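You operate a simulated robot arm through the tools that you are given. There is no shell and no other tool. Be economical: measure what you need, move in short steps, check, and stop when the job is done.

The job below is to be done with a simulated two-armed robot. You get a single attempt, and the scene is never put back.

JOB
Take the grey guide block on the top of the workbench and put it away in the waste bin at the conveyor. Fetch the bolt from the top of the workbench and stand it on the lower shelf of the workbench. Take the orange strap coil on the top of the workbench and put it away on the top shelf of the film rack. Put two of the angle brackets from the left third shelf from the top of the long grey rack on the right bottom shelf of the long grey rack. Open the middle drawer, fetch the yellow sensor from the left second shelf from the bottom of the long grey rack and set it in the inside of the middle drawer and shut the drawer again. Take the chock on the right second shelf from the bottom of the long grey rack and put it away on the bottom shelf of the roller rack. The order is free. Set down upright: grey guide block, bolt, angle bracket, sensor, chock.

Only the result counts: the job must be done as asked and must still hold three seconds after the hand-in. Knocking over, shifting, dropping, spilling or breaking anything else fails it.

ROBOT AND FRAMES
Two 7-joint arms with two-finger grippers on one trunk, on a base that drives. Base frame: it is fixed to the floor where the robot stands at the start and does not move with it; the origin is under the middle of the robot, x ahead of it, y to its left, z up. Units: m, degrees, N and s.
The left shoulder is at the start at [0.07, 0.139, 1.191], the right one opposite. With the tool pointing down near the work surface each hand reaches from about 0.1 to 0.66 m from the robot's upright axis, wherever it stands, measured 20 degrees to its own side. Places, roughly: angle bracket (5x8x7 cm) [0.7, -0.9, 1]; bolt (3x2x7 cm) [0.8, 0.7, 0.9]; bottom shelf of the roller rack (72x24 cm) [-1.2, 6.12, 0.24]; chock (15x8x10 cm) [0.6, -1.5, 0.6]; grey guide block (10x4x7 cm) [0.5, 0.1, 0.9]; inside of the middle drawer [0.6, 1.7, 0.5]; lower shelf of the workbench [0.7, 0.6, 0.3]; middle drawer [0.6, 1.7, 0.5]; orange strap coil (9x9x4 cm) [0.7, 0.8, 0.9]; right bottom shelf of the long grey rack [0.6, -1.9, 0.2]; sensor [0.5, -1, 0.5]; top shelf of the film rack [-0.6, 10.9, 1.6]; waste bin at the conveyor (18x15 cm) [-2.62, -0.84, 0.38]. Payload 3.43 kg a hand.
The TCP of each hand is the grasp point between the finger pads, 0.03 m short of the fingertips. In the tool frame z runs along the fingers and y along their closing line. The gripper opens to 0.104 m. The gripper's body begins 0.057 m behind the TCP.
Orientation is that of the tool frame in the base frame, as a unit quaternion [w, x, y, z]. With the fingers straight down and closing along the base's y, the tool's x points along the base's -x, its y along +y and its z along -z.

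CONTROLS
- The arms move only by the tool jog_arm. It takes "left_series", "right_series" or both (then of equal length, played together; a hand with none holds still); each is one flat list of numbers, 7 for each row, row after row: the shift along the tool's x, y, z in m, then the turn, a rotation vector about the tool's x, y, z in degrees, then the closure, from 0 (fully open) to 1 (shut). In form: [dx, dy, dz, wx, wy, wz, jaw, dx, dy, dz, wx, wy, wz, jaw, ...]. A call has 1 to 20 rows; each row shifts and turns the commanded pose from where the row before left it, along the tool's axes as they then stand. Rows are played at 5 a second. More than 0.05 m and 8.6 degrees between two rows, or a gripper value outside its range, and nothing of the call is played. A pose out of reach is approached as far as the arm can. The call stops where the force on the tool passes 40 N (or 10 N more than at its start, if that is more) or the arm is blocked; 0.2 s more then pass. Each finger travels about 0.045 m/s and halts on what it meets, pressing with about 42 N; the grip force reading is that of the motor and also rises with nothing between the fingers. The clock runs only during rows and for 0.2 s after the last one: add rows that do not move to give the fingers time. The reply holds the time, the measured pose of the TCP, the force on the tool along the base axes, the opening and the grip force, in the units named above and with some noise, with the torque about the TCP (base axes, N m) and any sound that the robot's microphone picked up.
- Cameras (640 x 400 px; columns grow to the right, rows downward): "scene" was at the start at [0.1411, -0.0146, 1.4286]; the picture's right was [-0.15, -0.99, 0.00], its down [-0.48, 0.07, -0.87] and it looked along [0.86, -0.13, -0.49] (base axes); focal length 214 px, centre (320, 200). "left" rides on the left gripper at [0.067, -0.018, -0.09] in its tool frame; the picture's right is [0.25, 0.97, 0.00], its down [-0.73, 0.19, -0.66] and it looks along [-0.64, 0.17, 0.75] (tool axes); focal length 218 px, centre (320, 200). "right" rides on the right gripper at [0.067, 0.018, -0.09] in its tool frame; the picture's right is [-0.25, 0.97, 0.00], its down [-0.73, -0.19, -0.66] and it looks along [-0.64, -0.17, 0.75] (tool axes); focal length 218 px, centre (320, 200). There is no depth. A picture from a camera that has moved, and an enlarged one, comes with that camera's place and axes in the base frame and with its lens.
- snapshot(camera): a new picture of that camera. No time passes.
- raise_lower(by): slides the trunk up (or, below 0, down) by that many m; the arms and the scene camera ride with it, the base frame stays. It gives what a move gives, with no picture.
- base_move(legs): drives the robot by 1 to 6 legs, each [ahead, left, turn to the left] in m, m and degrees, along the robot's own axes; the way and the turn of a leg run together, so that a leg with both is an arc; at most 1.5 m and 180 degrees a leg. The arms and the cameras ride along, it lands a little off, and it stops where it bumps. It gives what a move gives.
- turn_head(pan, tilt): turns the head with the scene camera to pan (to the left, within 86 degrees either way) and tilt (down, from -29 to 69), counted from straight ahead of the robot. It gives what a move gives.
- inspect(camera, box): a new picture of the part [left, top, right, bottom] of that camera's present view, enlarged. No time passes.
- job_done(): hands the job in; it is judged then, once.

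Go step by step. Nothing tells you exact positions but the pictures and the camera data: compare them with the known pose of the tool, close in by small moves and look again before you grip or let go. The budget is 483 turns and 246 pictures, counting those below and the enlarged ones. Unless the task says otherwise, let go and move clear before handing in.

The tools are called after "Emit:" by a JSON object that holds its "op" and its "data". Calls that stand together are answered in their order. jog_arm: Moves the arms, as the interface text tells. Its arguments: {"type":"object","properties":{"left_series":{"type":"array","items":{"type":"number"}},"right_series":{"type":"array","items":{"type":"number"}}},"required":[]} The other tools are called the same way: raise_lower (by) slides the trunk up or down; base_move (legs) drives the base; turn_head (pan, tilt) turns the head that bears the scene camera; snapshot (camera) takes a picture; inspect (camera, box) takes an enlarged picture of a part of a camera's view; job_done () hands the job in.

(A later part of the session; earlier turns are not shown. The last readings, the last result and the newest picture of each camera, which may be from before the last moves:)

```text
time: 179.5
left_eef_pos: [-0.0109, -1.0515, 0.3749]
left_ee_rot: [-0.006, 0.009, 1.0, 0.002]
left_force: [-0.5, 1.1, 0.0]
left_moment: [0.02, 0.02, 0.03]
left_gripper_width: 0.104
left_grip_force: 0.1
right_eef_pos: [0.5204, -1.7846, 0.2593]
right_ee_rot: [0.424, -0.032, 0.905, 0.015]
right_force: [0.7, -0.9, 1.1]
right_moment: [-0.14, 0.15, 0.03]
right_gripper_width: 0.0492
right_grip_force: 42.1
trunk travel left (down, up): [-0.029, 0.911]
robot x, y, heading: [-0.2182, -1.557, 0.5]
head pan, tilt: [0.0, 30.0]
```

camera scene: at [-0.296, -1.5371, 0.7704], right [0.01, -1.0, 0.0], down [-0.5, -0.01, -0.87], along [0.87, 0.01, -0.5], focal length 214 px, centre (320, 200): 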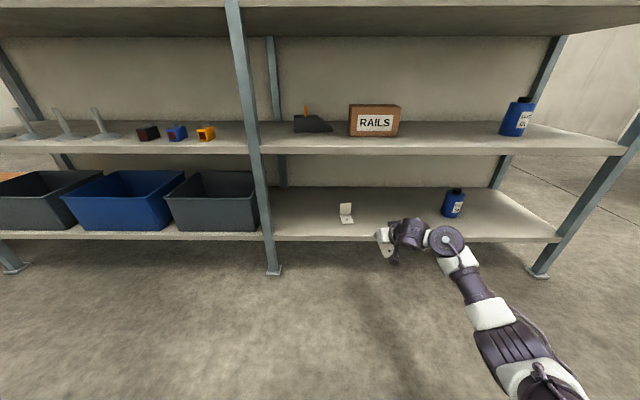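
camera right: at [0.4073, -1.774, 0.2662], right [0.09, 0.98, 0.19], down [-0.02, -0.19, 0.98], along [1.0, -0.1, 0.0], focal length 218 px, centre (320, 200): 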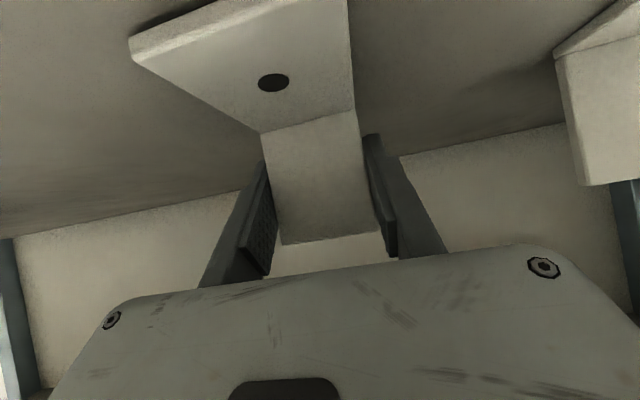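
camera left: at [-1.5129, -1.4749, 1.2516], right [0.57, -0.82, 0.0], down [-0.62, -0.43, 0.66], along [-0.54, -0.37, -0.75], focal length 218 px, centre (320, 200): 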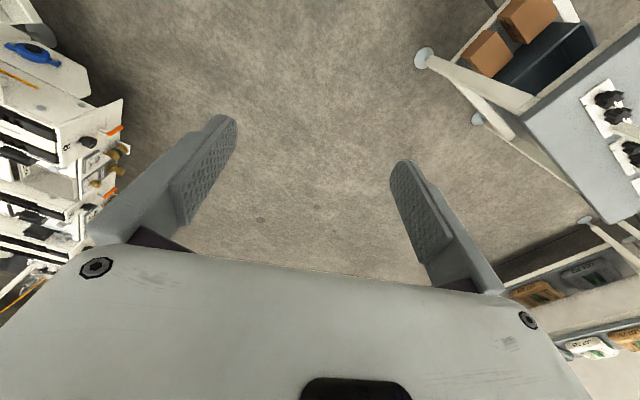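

Light contact begins. One more millimetre, then open.

Emit:
{"op": "jog_arm", "data": {"right_series": [0.0008, 0, 0.0006, 0, 0, 0, 1, 0, 0, 0, 0, 0, 0, 0.45, 0, 0, 0, 0, 0, 0, 0.3, 0, 0, 0, 0, 0, 0, 0.2, 0, 0, 0, 0, 0, 0, 0.1, 0, 0, 0, 0, 0, 0, 0]}}

Emit:
{"op": "snapshot", "data": {"camera": "right"}}

```text
time: 180.9
left_eef_pos: [-0.011, -1.0512, 0.3738]
left_ee_rot: [-0.005, 0.009, 1.0, 0.003]
left_force: [-0.4, -1.0, -0.4]
left_moment: [-0.02, -0.01, 0.0]
left_gripper_width: 0.104
left_grip_force: 0.1
right_eef_pos: [0.5218, -1.782, 0.2583]
right_ee_rot: [0.423, -0.033, 0.906, 0.016]
right_force: [-0.1, 0.0, 0.1]
right_moment: [0.03, 0.0, -0.01]
right_gripper_width: 0.104
right_grip_force: 0.1
trunk travel left (down, up): [-0.029, 0.911]
robot x, y, heading: [-0.2158, -1.5548, 0.6]
head pan, tilt: [0.0, 30.0]
```

```text
160 pictures are left
camera right: at [0.4079, -1.7734, 0.2624], right [0.09, 0.98, 0.19], down [-0.02, -0.19, 0.98], along [1.0, -0.1, 0.0], focal length 218 px, centre (320, 200)
```

right: 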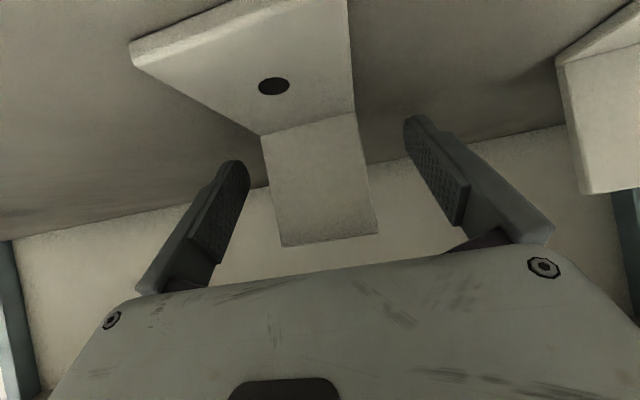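

Emit:
{"op": "jog_arm", "data": {"right_series": [-0.0092, 0, -0.0077, 0, 0, 0, 0, -0.0077, 0, -0.0064, 0, 0, 0, 0, 0, 0, 0, 0, 0, 0, 0]}}

Emit:
{"op": "base_move", "data": {"legs": [[-0.3, 0, 0]]}}

Emit:
{"op": "raise_lower", "data": {"by": 0.36}}

Emit:
{"op": "snapshot", "data": {"camera": "scene"}}

```text
time: 181.7
left_eef_pos: [-0.0119, -1.0525, 0.3748]
left_ee_rot: [-0.006, 0.009, 1.0, 0.001]
left_force: [0.7, -0.7, -0.4]
left_moment: [-0.03, -0.01, -0.01]
left_gripper_width: 0.1039
left_grip_force: 0.1
right_eef_pos: [0.5211, -1.782, 0.2806]
right_ee_rot: [0.422, -0.032, 0.906, 0.016]
right_force: [0.2, -0.1, 0.8]
right_moment: [-0.03, 0.01, -0.05]
right_gripper_width: 0.1038
right_grip_force: 0.1
trunk travel left (down, up): [-0.029, 0.911]
robot x, y, heading: [-0.2168, -1.558, 0.8]
head pan, tilt: [0.0, 30.0]
```

```text
time: 183.7
left_eef_pos: [-0.3088, -1.0541, 0.3747]
left_ee_rot: [-0.006, 0.008, 1.0, 0.002]
left_force: [0.4, 0.0, -0.3]
left_moment: [-0.01, 0.02, 0.02]
left_gripper_width: 0.1043
left_grip_force: 0.1
right_eef_pos: [0.2259, -1.7842, 0.281]
right_ee_rot: [0.422, -0.033, 0.906, 0.016]
right_force: [0.6, -0.2, -0.6]
right_moment: [-0.04, -0.06, -0.02]
right_gripper_width: 0.1039
right_grip_force: 0.0
trunk travel left (down, up): [-0.029, 0.911]
robot x, y, heading: [-0.5168, -1.5599, 0.3]
head pan, tilt: [0.0, 30.0]
```

```text
time: 187.2
left_eef_pos: [-0.3079, -1.0548, 0.7334]
left_ee_rot: [-0.005, 0.008, 1.0, 0.002]
left_force: [0.3, 0.3, 0.0]
left_moment: [0.02, 0.01, 0.01]
left_gripper_width: 0.1042
left_grip_force: 0.1
right_eef_pos: [0.2254, -1.7847, 0.6418]
right_ee_rot: [0.421, -0.033, 0.906, 0.016]
right_force: [0.1, -0.5, 1.1]
right_moment: [0.01, 0.01, 0.04]
right_gripper_width: 0.1041
right_grip_force: 0.1
trunk travel left (down, up): [-0.389, 0.551]
robot x, y, heading: [-0.5144, -1.556, 0.7]
head pan, tilt: [0.0, 30.0]
```

```text
159 pictures are left
camera scene: at [-0.3718, -1.558, 1.1304], right [0.01, -1.0, 0.0], down [-0.5, -0.01, -0.87], along [0.87, 0.01, -0.5], focal length 214 px, centre (320, 200)
```

scene: 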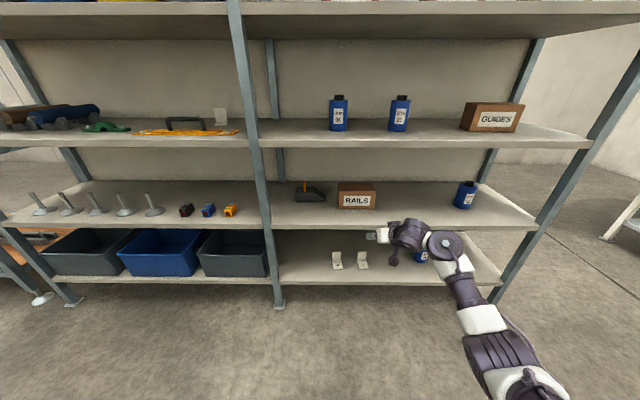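

Both brackets stand. Next the yellow sensor; zoom on it and the chock.

Emit:
{"op": "inspect", "data": {"camera": "scene", "box": [160, 190, 260, 230]}}

Emit:
{"op": "inspect", "data": {"camera": "scene", "box": [280, 170, 390, 220]}}

```text
6.40 times, centred on (210, 210) of scene
camera zoom: at [-0.3718, -1.558, 1.1304], right [0.01, -1.0, 0.0], down [-0.5, -0.01, -0.87], along [0.87, 0.01, -0.5], focal length 1373 px, centre (1024, 136)
```

zoom: 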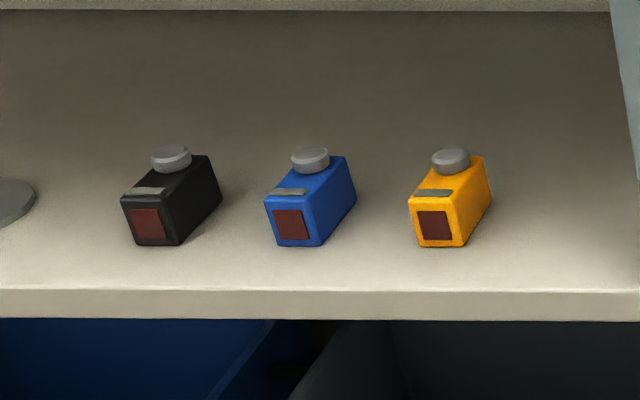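

```text
5.82 times, centred on (335, 195) of scene
camera zoom: at [-0.3718, -1.558, 1.1304], right [0.01, -1.0, 0.0], down [-0.5, -0.01, -0.87], along [0.87, 0.01, -0.5], focal length 1248 px, centre (233, 229)
```

zoom: 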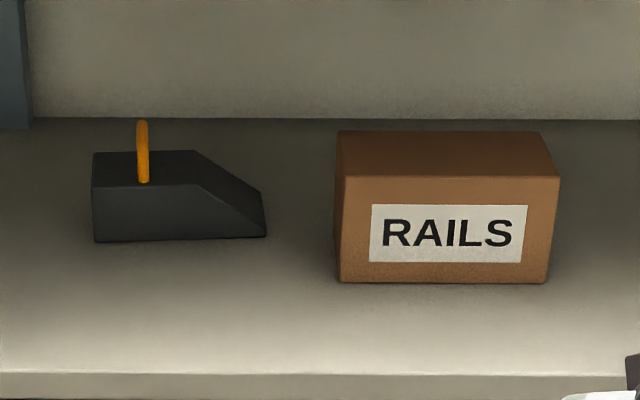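

Yellow sensor: centre ≈(0.455,−1.137), width 3.2 cm, top ≈0.62, near the shelf edge. Drive there with the jaw partially open.

Emit:
{"op": "raise_lower", "data": {"by": 0.03}}

Emit:
{"op": "base_move", "data": {"legs": [[0.1, 0.648, -0.5]]}}

Emit:
{"op": "jog_arm", "data": {"right_series": [0, 0, 0, 3, 0, 2.5, 0.3, 0, 0, 0, 0, 0, 0, 0.3, 0, 0, 0, 0, 0, 0, 0.3]}}

Emit:
{"op": "snapshot", "data": {"camera": "right"}}

Emit:
{"op": "snapshot", "data": {"camera": "scene"}}

```text
time: 188.0
left_eef_pos: [-0.3074, -1.0556, 0.7645]
left_ee_rot: [-0.005, 0.008, 1.0, 0.002]
left_force: [0.9, 0.1, 0.0]
left_moment: [0.01, 0.03, 0.05]
left_gripper_width: 0.104
left_grip_force: 0.0
right_eef_pos: [0.2245, -1.7853, 0.6707]
right_ee_rot: [0.422, -0.033, 0.906, 0.016]
right_force: [0.1, 0.4, -0.1]
right_moment: [0.01, -0.02, 0.01]
right_gripper_width: 0.1037
right_grip_force: 0.0
trunk travel left (down, up): [-0.419, 0.521]
robot x, y, heading: [-0.5118, -1.5579, 0.6]
head pan, tilt: [0.0, 30.0]
```

```text
time: 191.6
left_eef_pos: [-0.2018, -0.4046, 0.7643]
left_ee_rot: [-0.006, 0.015, 1.0, 0.002]
left_force: [0.5, 0.0, -0.6]
left_moment: [-0.01, 0.0, -0.03]
left_gripper_width: 0.1039
left_grip_force: 0.1
right_eef_pos: [0.3186, -1.1439, 0.6704]
right_ee_rot: [0.423, -0.025, 0.906, 0.012]
right_force: [0.3, 0.0, 0.0]
right_moment: [0.02, 0.02, 0.0]
right_gripper_width: 0.1041
right_grip_force: 0.0
trunk travel left (down, up): [-0.419, 0.521]
robot x, y, heading: [-0.417, -0.9082, -0.1]
head pan, tilt: [0.0, 30.0]
```

```text
time: 192.4
left_eef_pos: [-0.2038, -0.4061, 0.7641]
left_ee_rot: [-0.005, 0.015, 1.0, 0.002]
left_force: [-0.9, 0.7, -0.7]
left_moment: [0.01, -0.01, 0.01]
left_gripper_width: 0.1042
left_grip_force: 0.1
right_eef_pos: [0.3189, -1.1451, 0.6711]
right_ee_rot: [0.422, 0.005, 0.906, -0.002]
right_force: [0.1, -0.2, -0.3]
right_moment: [-0.02, 0.0, 0.0]
right_gripper_width: 0.0727
right_grip_force: 0.1
trunk travel left (down, up): [-0.419, 0.521]
robot x, y, heading: [-0.4187, -0.9044, -0.4]
head pan, tilt: [0.0, 30.0]
```

```text
156 pictures are left
camera right: at [0.2074, -1.126, 0.6756], right [0.17, 0.97, 0.19], down [-0.04, -0.19, 0.98], along [0.98, -0.18, 0.0], focal length 218 px, centre (320, 200)
```

right: 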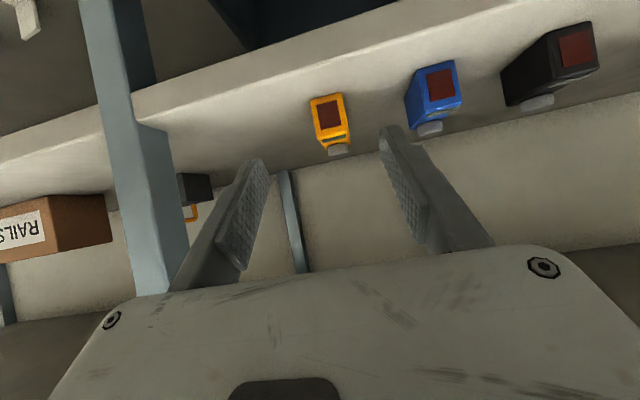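

```text
155 pictures are left
camera scene: at [-0.2738, -0.9084, 1.1604], right [0.0, -1.0, 0.0], down [-0.5, 0.0, -0.87], along [0.87, 0.0, -0.5], focal length 214 px, centre (320, 200)
```

scene: 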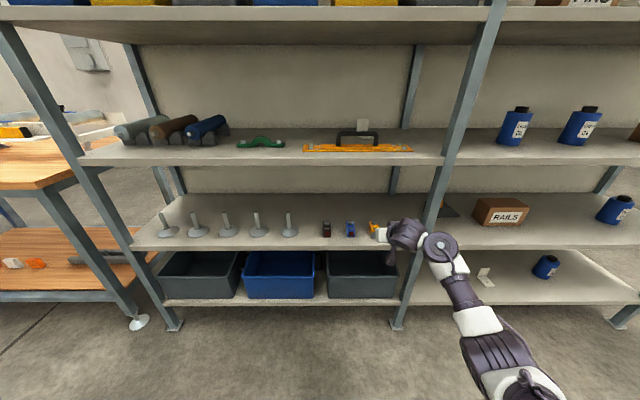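

Sensor confirmed at (≈0.45,−1.139). Advance 0.13 and check.

Emit:
{"op": "base_move", "data": {"legs": [[0.13, 0.005, 0]]}}

Emit:
{"op": "snapshot", "data": {"camera": "right"}}

Emit:
{"op": "inspect", "data": {"camera": "scene", "box": [320, 180, 480, 280]}}

```text
time: 193.7
left_eef_pos: [-0.0773, -0.401, 0.7635]
left_ee_rot: [-0.007, 0.014, 1.0, 0.002]
left_force: [-0.2, -0.2, 0.6]
left_moment: [0.02, 0.03, -0.01]
left_gripper_width: 0.1036
left_grip_force: 0.0
right_eef_pos: [0.4473, -1.1377, 0.6713]
right_ee_rot: [0.422, 0.003, 0.907, -0.001]
right_force: [-0.1, 0.4, -0.3]
right_moment: [-0.03, -0.01, 0.03]
right_gripper_width: 0.0728
right_grip_force: 0.1
trunk travel left (down, up): [-0.419, 0.521]
robot x, y, heading: [-0.2899, -0.9008, -0.3]
head pan, tilt: [0.0, 30.0]
```

```text
154 pictures are left
camera right: at [0.336, -1.1194, 0.6748], right [0.17, 0.97, 0.19], down [-0.04, -0.19, 0.98], along [0.98, -0.17, 0.0], focal length 218 px, centre (320, 200)
```

right: 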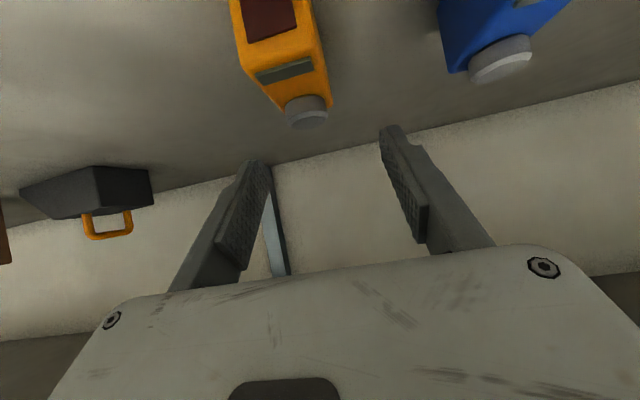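

```text
4.00 times, centred on (400, 230) of scene
camera zoom: at [-0.1454, -0.9034, 1.1602], right [0.0, -1.0, 0.0], down [-0.5, 0.0, -0.87], along [0.87, 0.0, -0.5], focal length 858 px, centre (0, 80)
```

zoom: 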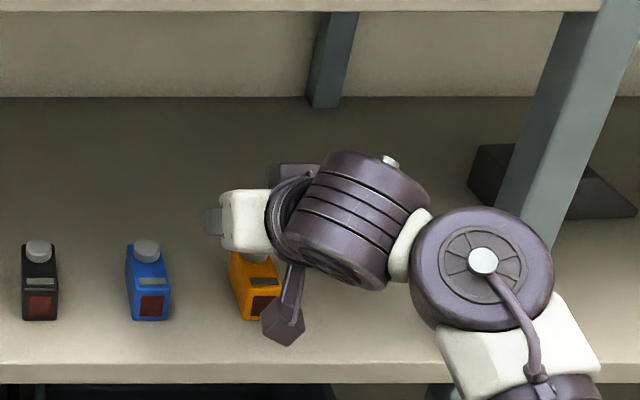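

Well aligned. Lower 5.8 cm and close.

Emit:
{"op": "jog_arm", "data": {"right_series": [0.0148, 0, 0.0124, 0, 0, 0, 0.3, 0.0148, 0, 0.0124, 0, 0, 0, 0.3, 0.0148, 0, 0.0124, 0, 0, 0, 0.3, 0, 0, 0, 0, 0, 0, 0.3, 0, 0, 0, 0, 0, 0, 0.6, 0, 0, 0, 0, 0, 0, 1, 0, 0, 0, 0, 0, 0, 1, 0, 0, 0, 0, 0, 0, 1]}}

Emit:
{"op": "snapshot", "data": {"camera": "right"}}

```text
time: 195.5
left_eef_pos: [-0.0784, -0.4008, 0.7647]
left_ee_rot: [-0.006, 0.014, 1.0, 0.002]
left_force: [-0.1, -0.5, -0.3]
left_moment: [0.0, 0.03, 0.02]
left_gripper_width: 0.1041
left_grip_force: 0.0
right_eef_pos: [0.4461, -1.1379, 0.6134]
right_ee_rot: [0.422, 0.004, 0.907, -0.001]
right_force: [-0.1, 0.2, 0.0]
right_moment: [-0.01, -0.02, -0.01]
right_gripper_width: 0.0312
right_grip_force: 40.6
trunk travel left (down, up): [-0.419, 0.521]
robot x, y, heading: [-0.2872, -0.9011, 0.0]
head pan, tilt: [0.0, 30.0]
```

```text
152 pictures are left
camera right: at [0.3346, -1.1187, 0.6178], right [0.17, 0.97, 0.19], down [-0.04, -0.19, 0.98], along [0.98, -0.17, 0.0], focal length 218 px, centre (320, 200)
```

right: 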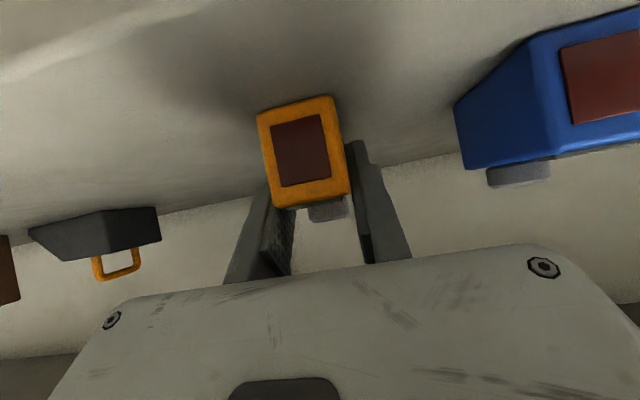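

Sensor gripped. Lift and back out.

Emit:
{"op": "jog_arm", "data": {"right_series": [-0.0153, 0, -0.0129, 0, 0, 0, 1, -0.0153, 0, -0.0129, 0, 0, 0, 1, 0, 0, 0, 0, 0, 0, 1]}}

Emit:
{"op": "base_move", "data": {"legs": [[-0.45, 0, 0]]}}

Emit:
{"op": "turn_head", "data": {"pan": 60, "tilt": 25}}

Emit:
{"op": "snapshot", "data": {"camera": "scene"}}

```text
time: 196.3
left_eef_pos: [-0.0773, -0.4, 0.7642]
left_ee_rot: [-0.006, 0.014, 1.0, 0.003]
left_force: [-1.0, -0.1, 0.1]
left_moment: [0.02, 0.01, 0.03]
left_gripper_width: 0.1041
left_grip_force: 0.0
right_eef_pos: [0.4466, -1.1381, 0.6534]
right_ee_rot: [0.423, 0.003, 0.906, -0.001]
right_force: [-0.6, 0.5, -0.1]
right_moment: [-0.01, 0.02, -0.02]
right_gripper_width: 0.031
right_grip_force: 41.7
trunk travel left (down, up): [-0.419, 0.521]
robot x, y, heading: [-0.2899, -0.8988, -0.1]
head pan, tilt: [0.0, 30.0]
```

```text
time: 199.0
left_eef_pos: [-0.5284, -0.3997, 0.7642]
left_ee_rot: [-0.006, 0.012, 1.0, 0.002]
left_force: [-0.1, -0.5, -0.3]
left_moment: [-0.03, -0.02, -0.02]
left_gripper_width: 0.1039
left_grip_force: 0.0
right_eef_pos: [-0.0006, -1.1344, 0.6527]
right_ee_rot: [0.423, 0.001, 0.906, 0.0]
right_force: [0.8, -0.4, -1.3]
right_moment: [0.02, 0.0, -0.02]
right_gripper_width: 0.0312
right_grip_force: 41.9
trunk travel left (down, up): [-0.419, 0.521]
robot x, y, heading: [-0.7355, -0.9022, 0.2]
head pan, tilt: [0.0, 30.0]
```

```text
time: 200.3
left_eef_pos: [-0.5285, -0.4006, 0.7644]
left_ee_rot: [-0.006, 0.012, 1.0, 0.002]
left_force: [0.1, -0.1, -0.1]
left_moment: [0.03, 0.0, 0.02]
left_gripper_width: 0.1041
left_grip_force: 0.1
right_eef_pos: [0.0003, -1.1349, 0.6536]
right_ee_rot: [0.422, 0.002, 0.907, -0.001]
right_force: [0.0, -0.4, -0.7]
right_moment: [-0.01, -0.02, -0.01]
right_gripper_width: 0.0312
right_grip_force: 42.0
trunk travel left (down, up): [-0.419, 0.521]
robot x, y, heading: [-0.7355, -0.9027, -0.1]
head pan, tilt: [60.0, 25.0]
```

```text
151 pictures are left
camera scene: at [-0.6388, -0.8235, 1.1684], right [0.87, -0.5, 0.0], down [-0.21, -0.37, -0.91], along [0.45, 0.79, -0.42], focal length 214 px, centre (320, 200)
```

scene: 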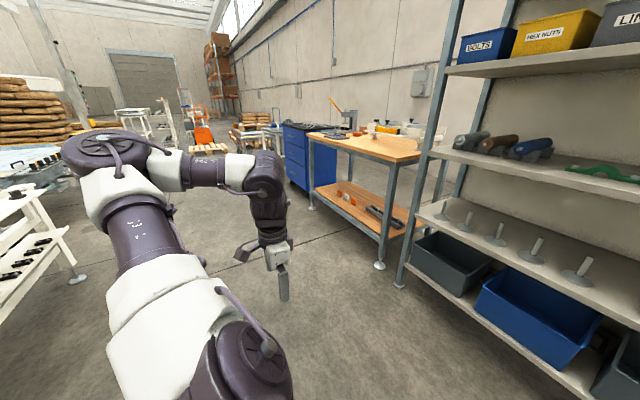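

The blue drawer cabinet is left of the bench. Drive there (y≈1.55).

Emit:
{"op": "base_move", "data": {"legs": [[0.1, 1.4, 0], [0, 1.1, 0]]}}

Emit:
{"op": "turn_head", "data": {"pan": 5, "tilt": 30}}

Emit:
{"op": "snapshot", "data": {"camera": "scene"}}

```text
time: 212.6
left_eef_pos: [-0.4461, 2.1142, 0.7644]
left_ee_rot: [-0.006, 0.005, 1.0, 0.001]
left_force: [-0.1, 0.6, 0.4]
left_moment: [-0.04, 0.01, -0.02]
left_gripper_width: 0.1038
left_grip_force: 0.0
right_eef_pos: [0.0904, 1.3863, 0.6527]
right_ee_rot: [0.423, -0.005, 0.906, 0.002]
right_force: [-0.2, 0.4, -1.8]
right_moment: [-0.02, 0.05, -0.01]
right_gripper_width: 0.0309
right_grip_force: 42.1
trunk travel left (down, up): [-0.419, 0.521]
robot x, y, heading: [-0.6501, 1.6085, 1.0]
head pan, tilt: [60.0, 25.0]
```

```text
time: 213.8
left_eef_pos: [-0.4476, 2.1154, 0.7649]
left_ee_rot: [-0.006, 0.005, 1.0, 0.002]
left_force: [-0.1, -0.3, -0.3]
left_moment: [0.02, 0.01, -0.01]
left_gripper_width: 0.104
left_grip_force: 0.1
right_eef_pos: [0.0902, 1.3857, 0.6533]
right_ee_rot: [0.422, -0.004, 0.906, 0.003]
right_force: [0.5, 0.8, -0.2]
right_moment: [-0.01, 0.02, 0.0]
right_gripper_width: 0.0309
right_grip_force: 41.7
trunk travel left (down, up): [-0.419, 0.521]
robot x, y, heading: [-0.6488, 1.6071, 1.0]
head pan, tilt: [5.0, 30.0]
```

```text
150 pictures are left
camera scene: at [-0.5074, 1.6185, 1.1604], right [0.1, -0.99, 0.0], down [-0.5, -0.05, -0.87], along [0.86, 0.09, -0.5], focal length 214 px, centre (320, 200)
```

scene: 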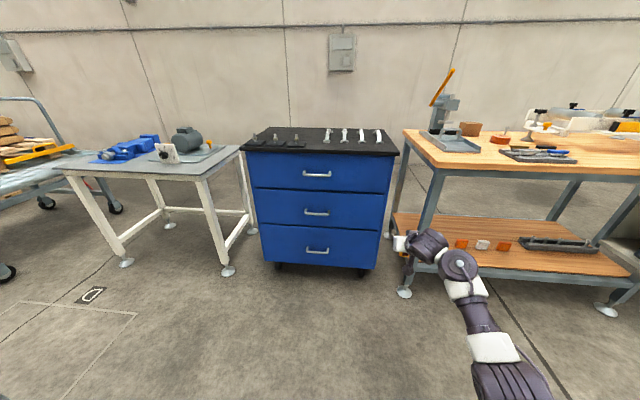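

Three drawers with bar handles. Zoom on the middle handle.

Emit:
{"op": "inspect", "data": {"camera": "scene", "box": [270, 160, 370, 260]}}

Emit:
{"op": "inspect", "data": {"camera": "scene", "box": [230, 120, 410, 290]}}

```text
4.00 times, centred on (320, 210) of scene
camera zoom: at [-0.5074, 1.6185, 1.1604], right [0.1, -0.99, 0.0], down [-0.5, -0.05, -0.87], along [0.86, 0.09, -0.5], focal length 858 px, centre (320, 160)
```

zoom: 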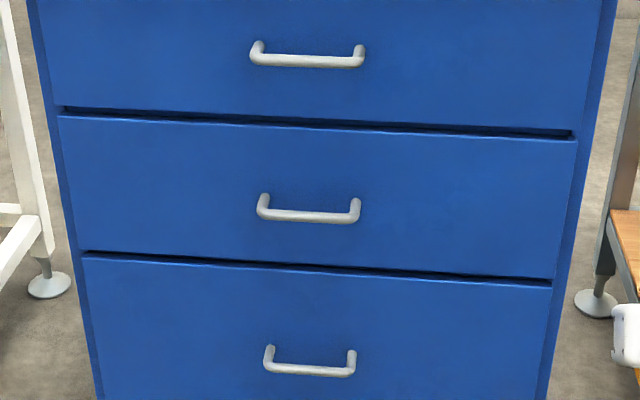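

```text
2.35 times, centred on (320, 205) of scene
camera zoom: at [-0.5074, 1.6185, 1.1604], right [0.1, -0.99, 0.0], down [-0.5, -0.05, -0.87], along [0.86, 0.09, -0.5], focal length 505 px, centre (320, 188)
```

zoom: 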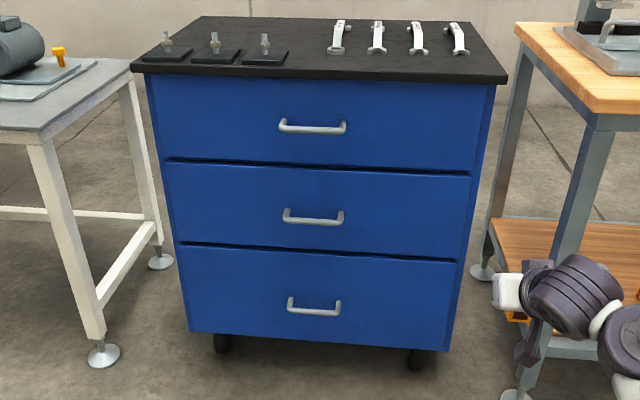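

Handle is 13 cm wide, so I'll grip the bar with the left hand turned so it closes vertically. First move the left hand forward and roll it 90°.

Emit:
{"op": "jog_arm", "data": {"left_series": [-0.041, -0.024, 0, 0, 0, 0, 0, -0.041, -0.024, 0, 0, 0, 0, 0, -0.041, -0.024, 0, 0, 0, 0, 0, -0.041, -0.024, 0, 0, 0, 0, 0, -0.041, -0.024, 0, 0, 0, 0, 0, -0.041, -0.024, 0, 0, 0, 0, 0, 0, 0, 0, 0, 0, 8.2, 0, 0, 0, 0, 0, 0, 8.2, 0, 0, 0, 0, 0, 0, 8.2, 0, 0, 0, 0, 0, 0, 8.2, 0, 0, 0, 0, 0, 0, 8.2, 0, 0, 0, 0, 0, 0, 8.2, 0, 0, 0, 0, 0, 0, 8.2, 0, 0, 0, 0, 0, 0, 8.2, 0, 0, 0, 0, 0, 0, 8.2, 0, 0, 0, 0, 0, 0, 8.2, 0, 0, 0, 0, 0, 0, 8.2, 0]}}

```text
time: 217.4
left_eef_pos: [-0.2019, 1.9666, 0.7602]
left_ee_rot: [-0.006, 0.713, 0.702, -0.003]
left_force: [0.9, -0.2, 0.5]
left_moment: [0.05, 0.0, -0.03]
left_gripper_width: 0.104
left_grip_force: 0.0
right_eef_pos: [0.0915, 1.3857, 0.6529]
right_ee_rot: [0.423, -0.004, 0.906, 0.003]
right_force: [0.1, 0.3, -0.6]
right_moment: [0.0, 0.0, -0.05]
right_gripper_width: 0.0309
right_grip_force: 41.9
trunk travel left (down, up): [-0.419, 0.521]
robot x, y, heading: [-0.6463, 1.6077, 1.1]
head pan, tilt: [5.0, 30.0]
```

Roll worked. Now pitch the left tool forward.

Emit:
{"op": "jog_arm", "data": {"left_series": [0, 0.03, 0, -8, 0, 0, 0, 0, 0.03, 0, -8, 0, 0, 0, 0, 0.03, 0, -8, 0, 0, 0, 0, 0, 0, -8, 0, 0, 0, 0, 0, 0, -8, 0, 0, 0, 0, 0, 0, -8, 0, 0, 0, 0, 0, 0, -8, 0, 0, 0, 0, 0, 0, -8, 0, 0, 0, 0, 0, 0, -8, 0, 0, 0, 0, 0, 0, 0, 0, 0, 0]}}

Emit:
{"op": "snapshot", "data": {"camera": "left"}}

Emit:
{"op": "snapshot", "data": {"camera": "scene"}}

```text
time: 219.6
left_eef_pos: [-0.1132, 1.9667, 0.7715]
left_ee_rot: [0.413, 0.58, 0.57, 0.41]
left_force: [0.4, 0.8, -0.4]
left_moment: [0.02, 0.03, -0.01]
left_gripper_width: 0.1038
left_grip_force: 0.0
right_eef_pos: [0.0903, 1.3872, 0.6527]
right_ee_rot: [0.422, -0.004, 0.906, 0.002]
right_force: [-0.4, 0.1, -0.5]
right_moment: [-0.03, 0.01, -0.01]
right_gripper_width: 0.0311
right_grip_force: 42.2
trunk travel left (down, up): [-0.419, 0.521]
robot x, y, heading: [-0.6494, 1.6072, 0.9]
head pan, tilt: [5.0, 30.0]
```

```text
147 pictures are left
camera left: at [-0.2029, 2.0362, 0.7849], right [0.31, 0.24, 0.92], down [-0.57, -0.72, 0.39], along [0.76, -0.64, -0.09], focal length 218 px, centre (320, 200)
```

left: 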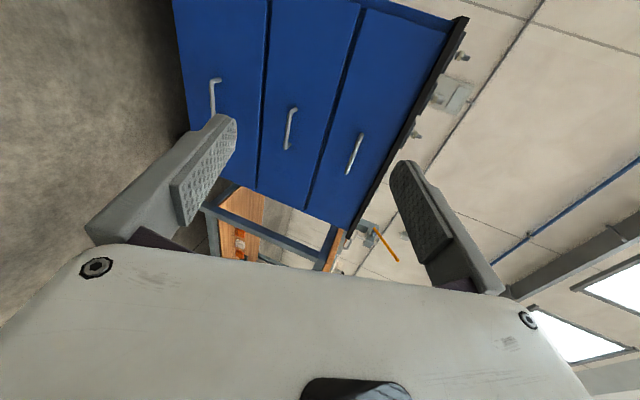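

```text
146 pictures are left
camera scene: at [-0.5074, 1.6181, 1.1604], right [0.1, -0.99, 0.0], down [-0.5, -0.05, -0.87], along [0.86, 0.09, -0.5], focal length 214 px, centre (320, 200)
```

scene: 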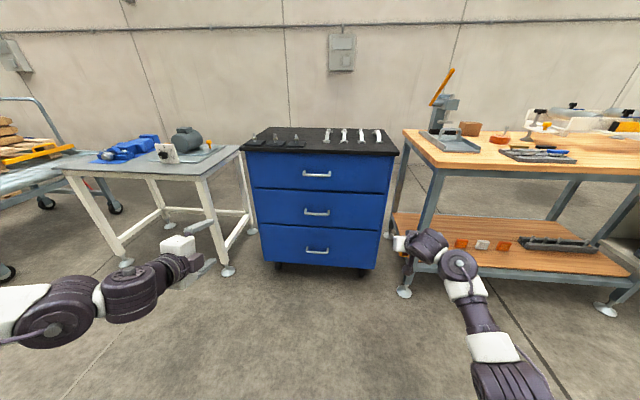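

Handle triangulated at ≈(0.43,1.729,0.541). Retract the right hand (sensor) and extend the left.

Emit:
{"op": "jog_arm", "data": {"right_series": [0, 0, 0, 0, 8, 0, 1, 0, 0, 0, 0, 8, 0, 1, 0, 0, 0, 0, 8, 0, 1, 0, 0, 0, 0, 8, 0, 1, 0, 0, 0, 0, 8, 0, 1, 0, 0, 0, 0, 8, 0, 1, 0.04, -0.01, 0, 0, 0, 0, 1, 0.04, -0.01, 0, 0, 0, 0, 1, 0.04, -0.01, 0, 0, 0, 0, 1, 0.04, -0.01, 0, 0, 0, 0, 1, 0.04, -0.01, 0, 0, 0, 0, 1, 0.04, -0.01, 0, 0, 0, 0, 1, 0.04, -0.01, 0, 0, 0, 0, 1, 0.04, -0.01, 0, 0, 0, 0, 1], "left_series": [0, 0, 0, -8, 0, 0, 0, 0, 0, 0, 0, 0, 0, 0, 0, 0, 0.04, 0, 0, 0, 0, 0, 0, 0.04, 0, 0, 0, 0, 0, 0, 0.04, 0, 0, 0, 0, 0, 0, 0.04, 0, 0, 0, 0, 0, 0, 0.03, 0, 0, 0, 0, 0, 0, 0, 0, 0, 0, 0, 0, 0, 0, 0, 0, 0, 0, 0, 0, 0, 0, 0, 0, 0, 0, 0, 0, 0, 0, 0, 0, 0, 0, 0, 0, 0, 0, 0, 0, 0, 0, 0, 0, 0, 0, 0, 0, 0, 0, 0, 0, 0]}}

Emit:
{"op": "snapshot", "data": {"camera": "scene"}}

```text
time: 222.6
left_eef_pos: [0.0668, 1.967, 0.7463]
left_ee_rot: [0.453, 0.549, 0.54, 0.449]
left_force: [0.2, 0.5, 0.1]
left_moment: [-0.01, 0.01, -0.04]
left_gripper_width: 0.1042
left_grip_force: 0.1
left hand out of reach, approached as far as the arm can: row 7
right_eef_pos: [0.0243, 1.371, 0.6516]
right_ee_rot: [0.018, -0.005, 1.0, 0.001]
right_force: [0.4, -0.6, -0.8]
right_moment: [0.01, -0.01, 0.01]
right_gripper_width: 0.0308
right_grip_force: 41.7
right hand out of reach, approached as far as the arm can: row 6, 8, 9, 10, 11, 12, 13, 14
trunk travel left (down, up): [-0.419, 0.521]
robot x, y, heading: [-0.6491, 1.6093, 0.7]
head pan, tilt: [5.0, 30.0]
```

```text
145 pictures are left
camera scene: at [-0.5073, 1.6184, 1.1604], right [0.1, -0.99, 0.0], down [-0.5, -0.05, -0.87], along [0.86, 0.09, -0.5], focal length 214 px, centre (320, 200)
```

scene: 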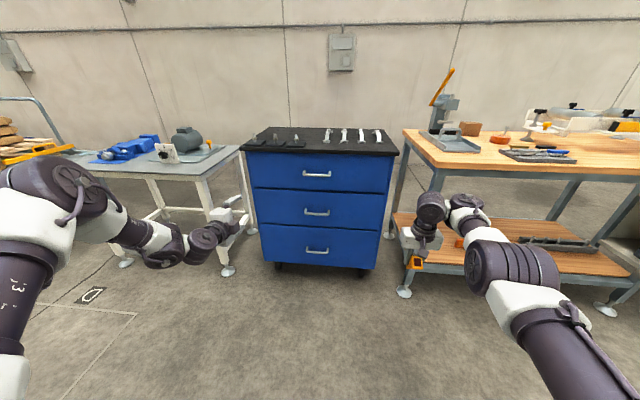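

Left extended well. Try again to pull the right hand back.

Emit:
{"op": "jog_arm", "data": {"right_series": [0.03, -0.02, -0.02, 0, 0, 0, 1, 0.03, -0.02, -0.02, 0, 0, 0, 1, 0.03, -0.02, -0.02, 0, 0, 0, 1, 0.03, -0.02, -0.02, 0, 0, 0, 1, 0.03, -0.02, 0, 0, 0, 0, 1, 0.03, -0.02, 0, 0, 0, 0, 1, 0.03, 0, 0, 0, 0, 0, 1, 0.03, 0, 0, 0, 0, 0, 1]}}

Emit:
{"op": "snapshot", "data": {"camera": "scene"}}

```text
time: 224.4
left_eef_pos: [0.0666, 1.9664, 0.7474]
left_ee_rot: [0.453, 0.549, 0.54, 0.448]
left_force: [0.2, -0.1, -0.7]
left_moment: [0.0, 0.0, -0.01]
left_gripper_width: 0.1041
left_grip_force: 0.1
right_eef_pos: [0.0238, 1.3705, 0.6513]
right_ee_rot: [0.018, -0.005, 1.0, 0.001]
right_force: [1.3, 0.0, -0.5]
right_moment: [0.0, 0.0, -0.01]
right_gripper_width: 0.031
right_grip_force: 41.8
right hand out of reach, approached as far as the arm can: row 1, 2, 3, 4, 5, 6, 7, 8
trunk travel left (down, up): [-0.419, 0.521]
robot x, y, heading: [-0.6505, 1.6094, 1.2]
head pan, tilt: [5.0, 30.0]
```

```text
144 pictures are left
camera scene: at [-0.5072, 1.6184, 1.1604], right [0.1, -0.99, 0.0], down [-0.5, -0.05, -0.87], along [0.86, 0.09, -0.5], focal length 214 px, centre (320, 200)
```

scene: 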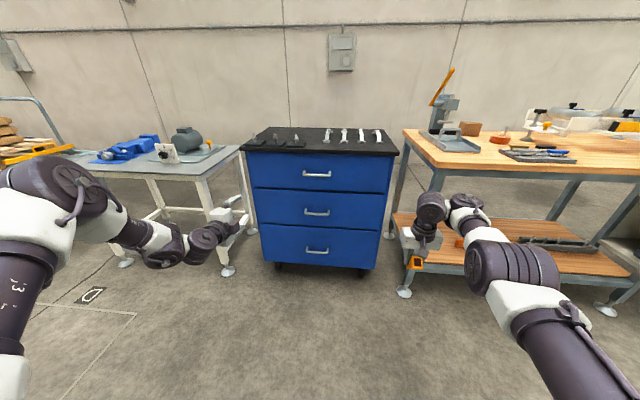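

It's limited by wrist flexion; restore the 50° pitch and retract with that.

Emit:
{"op": "jog_arm", "data": {"right_series": [0, 0, 0, 0, -8, 0, 1, 0, 0, 0, 0, -8, 0, 1, 0, 0, 0, 0, -8, 0, 1, 0, 0, 0, 0, -8, 0, 1, 0, 0, 0, 0, -8, 0, 1, 0, 0, 0, 0, -8, 0, 1, 0.0225, 0, -0.0268, 0, 0, 0, 1, 0.0225, 0, -0.0268, 0, 0, 0, 1, 0.0225, 0, -0.0268, 0, 0, 0, 1, 0.0225, 0, -0.0268, 0, 0, 0, 1, 0.0225, 0, -0.0268, 0, 0, 0, 1, 0.0225, 0, -0.0268, 0, 0, 0, 1, 0.0225, 0, -0.0268, 0, 0, 0, 1, 0.0225, 0, -0.0268, 0, 0, 0, 1]}}

Emit:
{"op": "snapshot", "data": {"camera": "scene"}}

```text
time: 226.7
left_eef_pos: [0.0676, 1.9665, 0.7482]
left_ee_rot: [0.453, 0.55, 0.54, 0.448]
left_force: [-0.2, -0.5, -0.1]
left_moment: [-0.01, 0.0, -0.01]
left_gripper_width: 0.1044
left_grip_force: 0.0
right_eef_pos: [-0.0979, 1.3142, 0.6929]
right_ee_rot: [0.417, -0.034, 0.906, -0.068]
right_force: [-0.7, -0.2, -1.0]
right_moment: [-0.02, -0.01, 0.01]
right_gripper_width: 0.0311
right_grip_force: 42.2
right hand out of reach, approached as far as the arm can: row 1
trunk travel left (down, up): [-0.419, 0.521]
robot x, y, heading: [-0.6502, 1.6087, 0.8]
head pan, tilt: [5.0, 30.0]
stopped in row 11 (right hand): the arm was blocked; the commanded pose is now the measured one
```

```text
143 pictures are left
camera scene: at [-0.5073, 1.6183, 1.1604], right [0.1, -0.99, 0.0], down [-0.5, -0.05, -0.87], along [0.86, 0.09, -0.5], focal length 214 px, centre (320, 200)
```

scene: 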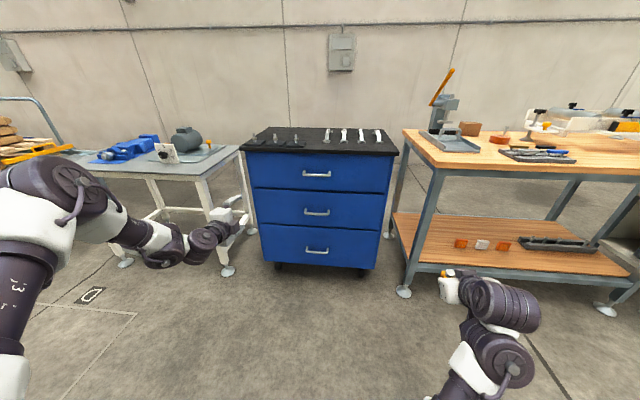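

Good enough: right hand now 0.55 ahead. Lower the trunk and approach the handle with the left hand.

Emit:
{"op": "raise_lower", "data": {"by": -0.205}}

Emit:
{"op": "base_move", "data": {"legs": [[0, -0.235, -1], [0.24, 0, 0]]}}

Emit:
{"op": "snapshot", "data": {"camera": "left"}}

Emit:
{"op": "snapshot", "data": {"camera": "scene"}}

```text
time: 228.9
left_eef_pos: [0.0667, 1.9657, 0.5422]
left_ee_rot: [0.454, 0.549, 0.54, 0.448]
left_force: [0.5, 0.6, 0.4]
left_moment: [0.02, -0.04, -0.03]
left_gripper_width: 0.1042
left_grip_force: 0.0
right_eef_pos: [-0.0979, 1.3142, 0.4887]
right_ee_rot: [0.418, -0.035, 0.905, -0.067]
right_force: [0.5, 0.4, -0.5]
right_moment: [0.01, 0.02, 0.0]
right_gripper_width: 0.0308
right_grip_force: 42.5
trunk travel left (down, up): [-0.214, 0.726]
robot x, y, heading: [-0.6471, 1.6097, 0.9]
head pan, tilt: [5.0, 30.0]
```

```text
time: 232.0
left_eef_pos: [0.311, 1.728, 0.542]
left_ee_rot: [0.456, 0.553, 0.537, 0.445]
left_force: [0.2, 0.5, -0.5]
left_moment: [0.02, 0.02, -0.01]
left_gripper_width: 0.1042
left_grip_force: 0.0
right_eef_pos: [0.137, 1.078, 0.4872]
right_ee_rot: [0.417, -0.027, 0.906, -0.071]
right_force: [0.5, 0.5, -1.0]
right_moment: [0.01, -0.02, -0.02]
right_gripper_width: 0.0313
right_grip_force: 41.7
trunk travel left (down, up): [-0.214, 0.726]
robot x, y, heading: [-0.4104, 1.3736, -0.1]
head pan, tilt: [5.0, 30.0]
```

```text
142 pictures are left
camera left: at [0.2221, 1.7977, 0.5427], right [0.19, 0.24, 0.95], down [-0.63, -0.71, 0.31], along [0.75, -0.66, 0.02], focal length 218 px, centre (320, 200)
```

left: 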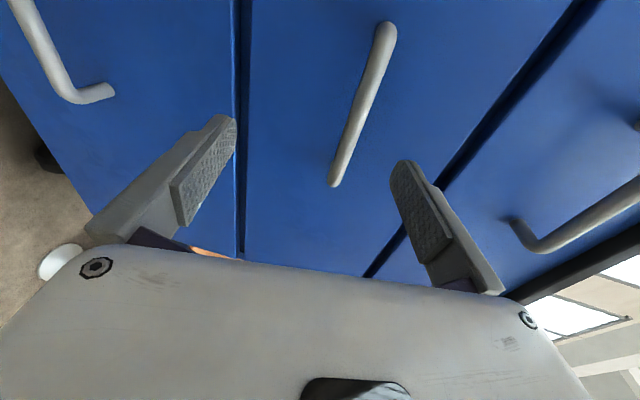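

```text
141 pictures are left
camera scene: at [-0.2676, 1.387, 0.9553], right [0.09, -1.0, 0.0], down [-0.5, -0.04, -0.87], along [0.86, 0.08, -0.5], focal length 214 px, centre (320, 200)
```

scene: 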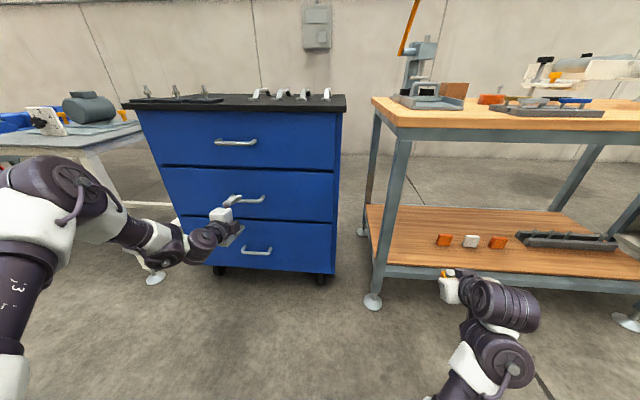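

Bar is between the fingers' planes. Advance 0.09.

Emit:
{"op": "base_move", "data": {"legs": [[0.09, 0, 0]]}}

Emit:
{"op": "snapshot", "data": {"camera": "left"}}

Emit:
{"op": "inspect", "data": {"camera": "scene", "box": [160, 140, 300, 260]}}

```text
time: 233.1
left_eef_pos: [0.3831, 1.7256, 0.5434]
left_ee_rot: [0.459, 0.551, 0.538, 0.444]
left_force: [-12.8, -2.5, -0.1]
left_moment: [0.1, -0.69, -0.05]
left_gripper_width: 0.0999
left_grip_force: 0.1
right_eef_pos: [0.2136, 1.0775, 0.489]
right_ee_rot: [0.417, -0.028, 0.906, -0.069]
right_force: [-0.2, -0.2, -1.1]
right_moment: [0.0, 0.04, 0.01]
right_gripper_width: 0.0311
right_grip_force: 41.8
trunk travel left (down, up): [-0.214, 0.726]
robot x, y, heading: [-0.3349, 1.3813, 0.2]
head pan, tilt: [5.0, 30.0]
stopped in leg 1: the force on the tool passed its limit at 97 N (the readings are from after the stop); the commanded pose is now the measured one
```

```text
140 pictures are left
camera left: at [0.295, 1.7968, 0.5429], right [0.19, 0.25, 0.95], down [-0.63, -0.71, 0.31], along [0.75, -0.66, 0.03], focal length 218 px, centre (320, 200)
```

left: 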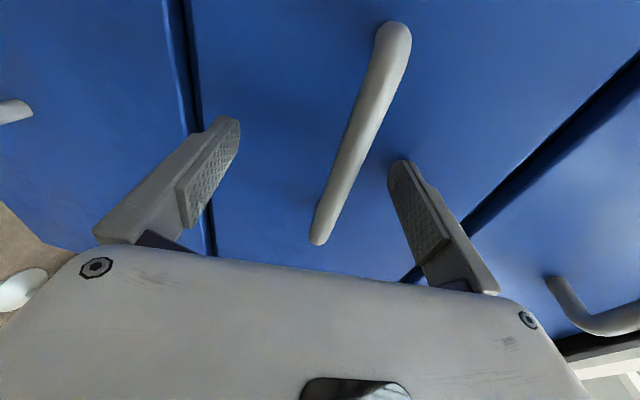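

```text
3.33 times, centred on (230, 200) of scene
camera zoom: at [-0.193, 1.387, 0.9555], right [0.09, -1.0, 0.0], down [-0.5, -0.04, -0.87], along [0.86, 0.08, -0.5], focal length 715 px, centre (620, 200)
```

zoom: 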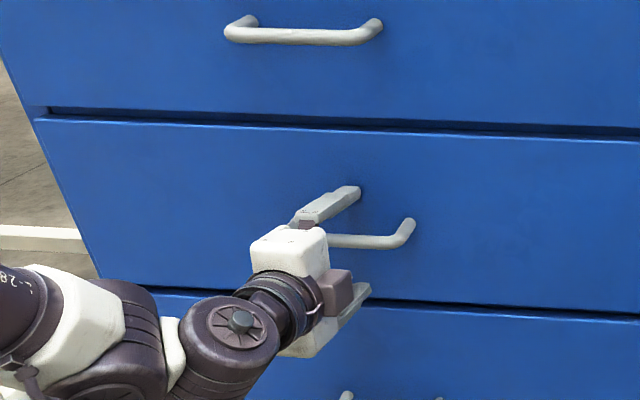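

Fingertips touched the drawer front; the bar is right between the pads. Back off 8 mm and close on the bar.

Emit:
{"op": "jog_arm", "data": {"left_series": [0, 0, -0.008, 0, 0, 0, 0, 0, 0, 0, 0, 0, 0, 0, 0, 0, 0, 0, 0, 0, 0.3, 0, 0, 0, 0, 0, 0, 0.6, 0, 0, 0, 0, 0, 0, 0.8, 0, 0, 0, 0, 0, 0, 1, 0, 0, 0, 0, 0, 0, 1, 0, 0, 0, 0, 0, 0, 1, 0, 0, 0, 0, 0, 0, 1]}}

Emit:
{"op": "snapshot", "data": {"camera": "left"}}

```text
time: 235.1
left_eef_pos: [0.3767, 1.7275, 0.5537]
left_ee_rot: [0.463, 0.546, 0.534, 0.45]
left_force: [1.3, 6.0, 34.4]
left_moment: [0.0, -0.47, 0.26]
left_gripper_width: 0.0138
left_grip_force: 42.9
right_eef_pos: [0.212, 1.0764, 0.4908]
right_ee_rot: [0.418, -0.028, 0.905, -0.069]
right_force: [-0.5, -0.4, -1.6]
right_moment: [0.02, -0.02, 0.0]
right_gripper_width: 0.0311
right_grip_force: 41.8
trunk travel left (down, up): [-0.214, 0.726]
robot x, y, heading: [-0.3319, 1.3784, 0.1]
head pan, tilt: [5.0, 30.0]
```

```text
138 pictures are left
camera left: at [0.2883, 1.7967, 0.5525], right [0.17, 0.25, 0.95], down [-0.63, -0.71, 0.3], along [0.76, -0.65, 0.04], focal length 218 px, centre (320, 200)
```

left: 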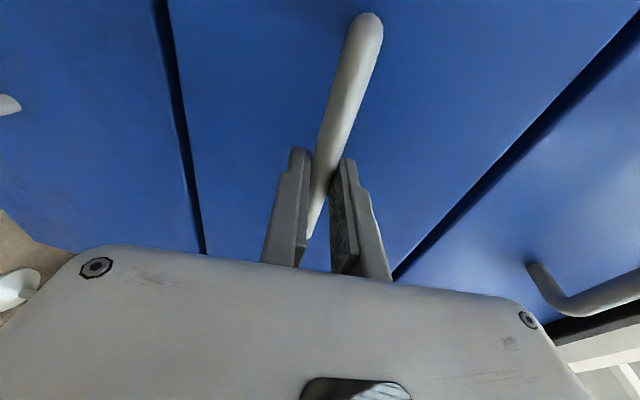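

Bar gripped. Relieve the vertical load by 6 mm and pull the drawer by driving back.

Emit:
{"op": "jog_arm", "data": {"left_series": [0, 0.006, 0, 0, 0, 0, 1, 0, 0, 0, 0, 0, 0, 1]}}

Emit:
{"op": "base_move", "data": {"legs": [[-0.15, 0, 0]]}}

Emit:
{"op": "snapshot", "data": {"camera": "scene"}}

```text
time: 235.7
left_eef_pos: [0.3774, 1.7274, 0.5544]
left_ee_rot: [0.46, 0.549, 0.536, 0.447]
left_force: [-0.2, 4.8, 23.9]
left_moment: [0.06, -0.33, 0.64]
left_gripper_width: 0.0139
left_grip_force: 45.7
right_eef_pos: [0.2126, 1.0779, 0.4894]
right_ee_rot: [0.419, -0.027, 0.905, -0.069]
right_force: [-1.2, 0.8, -0.6]
right_moment: [-0.01, -0.02, 0.02]
right_gripper_width: 0.031
right_grip_force: 41.8
trunk travel left (down, up): [-0.214, 0.726]
robot x, y, heading: [-0.3356, 1.378, 0.1]
head pan, tilt: [5.0, 30.0]
```

```text
time: 237.1
left_eef_pos: [0.2278, 1.7261, 0.554]
left_ee_rot: [0.46, 0.549, 0.536, 0.447]
left_force: [-0.4, 8.9, 25.9]
left_moment: [-0.13, -0.31, -0.26]
left_gripper_width: 0.0134
left_grip_force: 44.8
right_eef_pos: [0.0623, 1.0765, 0.4896]
right_ee_rot: [0.418, -0.027, 0.906, -0.07]
right_force: [-0.8, 0.1, -1.2]
right_moment: [0.03, 0.0, -0.01]
right_gripper_width: 0.0311
right_grip_force: 42.5
trunk travel left (down, up): [-0.214, 0.726]
robot x, y, heading: [-0.4877, 1.3809, 0.1]
head pan, tilt: [5.0, 30.0]
```

```text
137 pictures are left
camera scene: at [-0.3445, 1.386, 0.956], right [0.09, -1.0, 0.0], down [-0.49, -0.04, -0.87], along [0.86, 0.08, -0.5], focal length 214 px, centre (320, 200)
```

scene: 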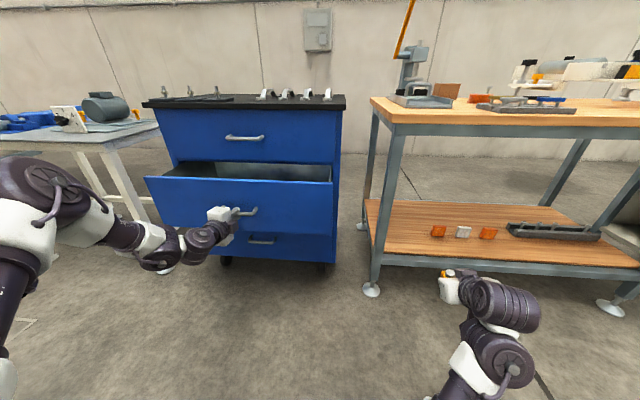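

Drawer slides freely. Pull 0.13 more.

Emit:
{"op": "base_move", "data": {"legs": [[-0.13, 0, 0]]}}

Emit:
{"op": "snapshot", "data": {"camera": "scene"}}

```text
time: 238.4
left_eef_pos: [0.1016, 1.7268, 0.5546]
left_ee_rot: [0.459, 0.549, 0.536, 0.448]
left_force: [-0.3, 6.5, 17.0]
left_moment: [-0.07, -0.22, -0.16]
left_gripper_width: 0.0136
left_grip_force: 45.5
right_eef_pos: [-0.0642, 1.0759, 0.489]
right_ee_rot: [0.418, -0.028, 0.905, -0.07]
right_force: [0.5, 0.2, -0.9]
right_moment: [0.01, 0.02, 0.02]
right_gripper_width: 0.0312
right_grip_force: 42.0
trunk travel left (down, up): [-0.214, 0.726]
robot x, y, heading: [-0.6098, 1.3762, 0.6]
head pan, tilt: [5.0, 30.0]
```

```text
136 pictures are left
camera scene: at [-0.4718, 1.386, 0.9559], right [0.09, -1.0, 0.0], down [-0.5, -0.04, -0.87], along [0.86, 0.08, -0.5], focal length 214 px, centre (320, 200)
```

scene: 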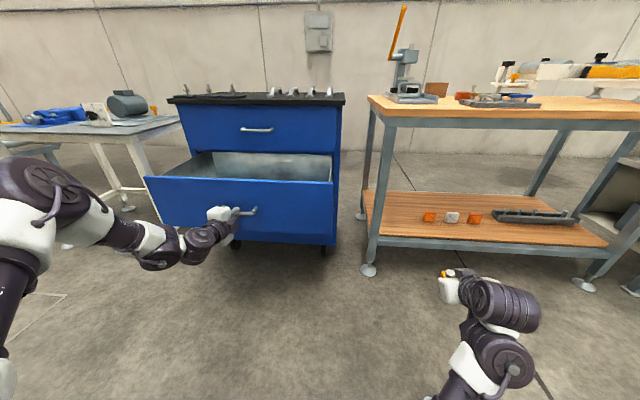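

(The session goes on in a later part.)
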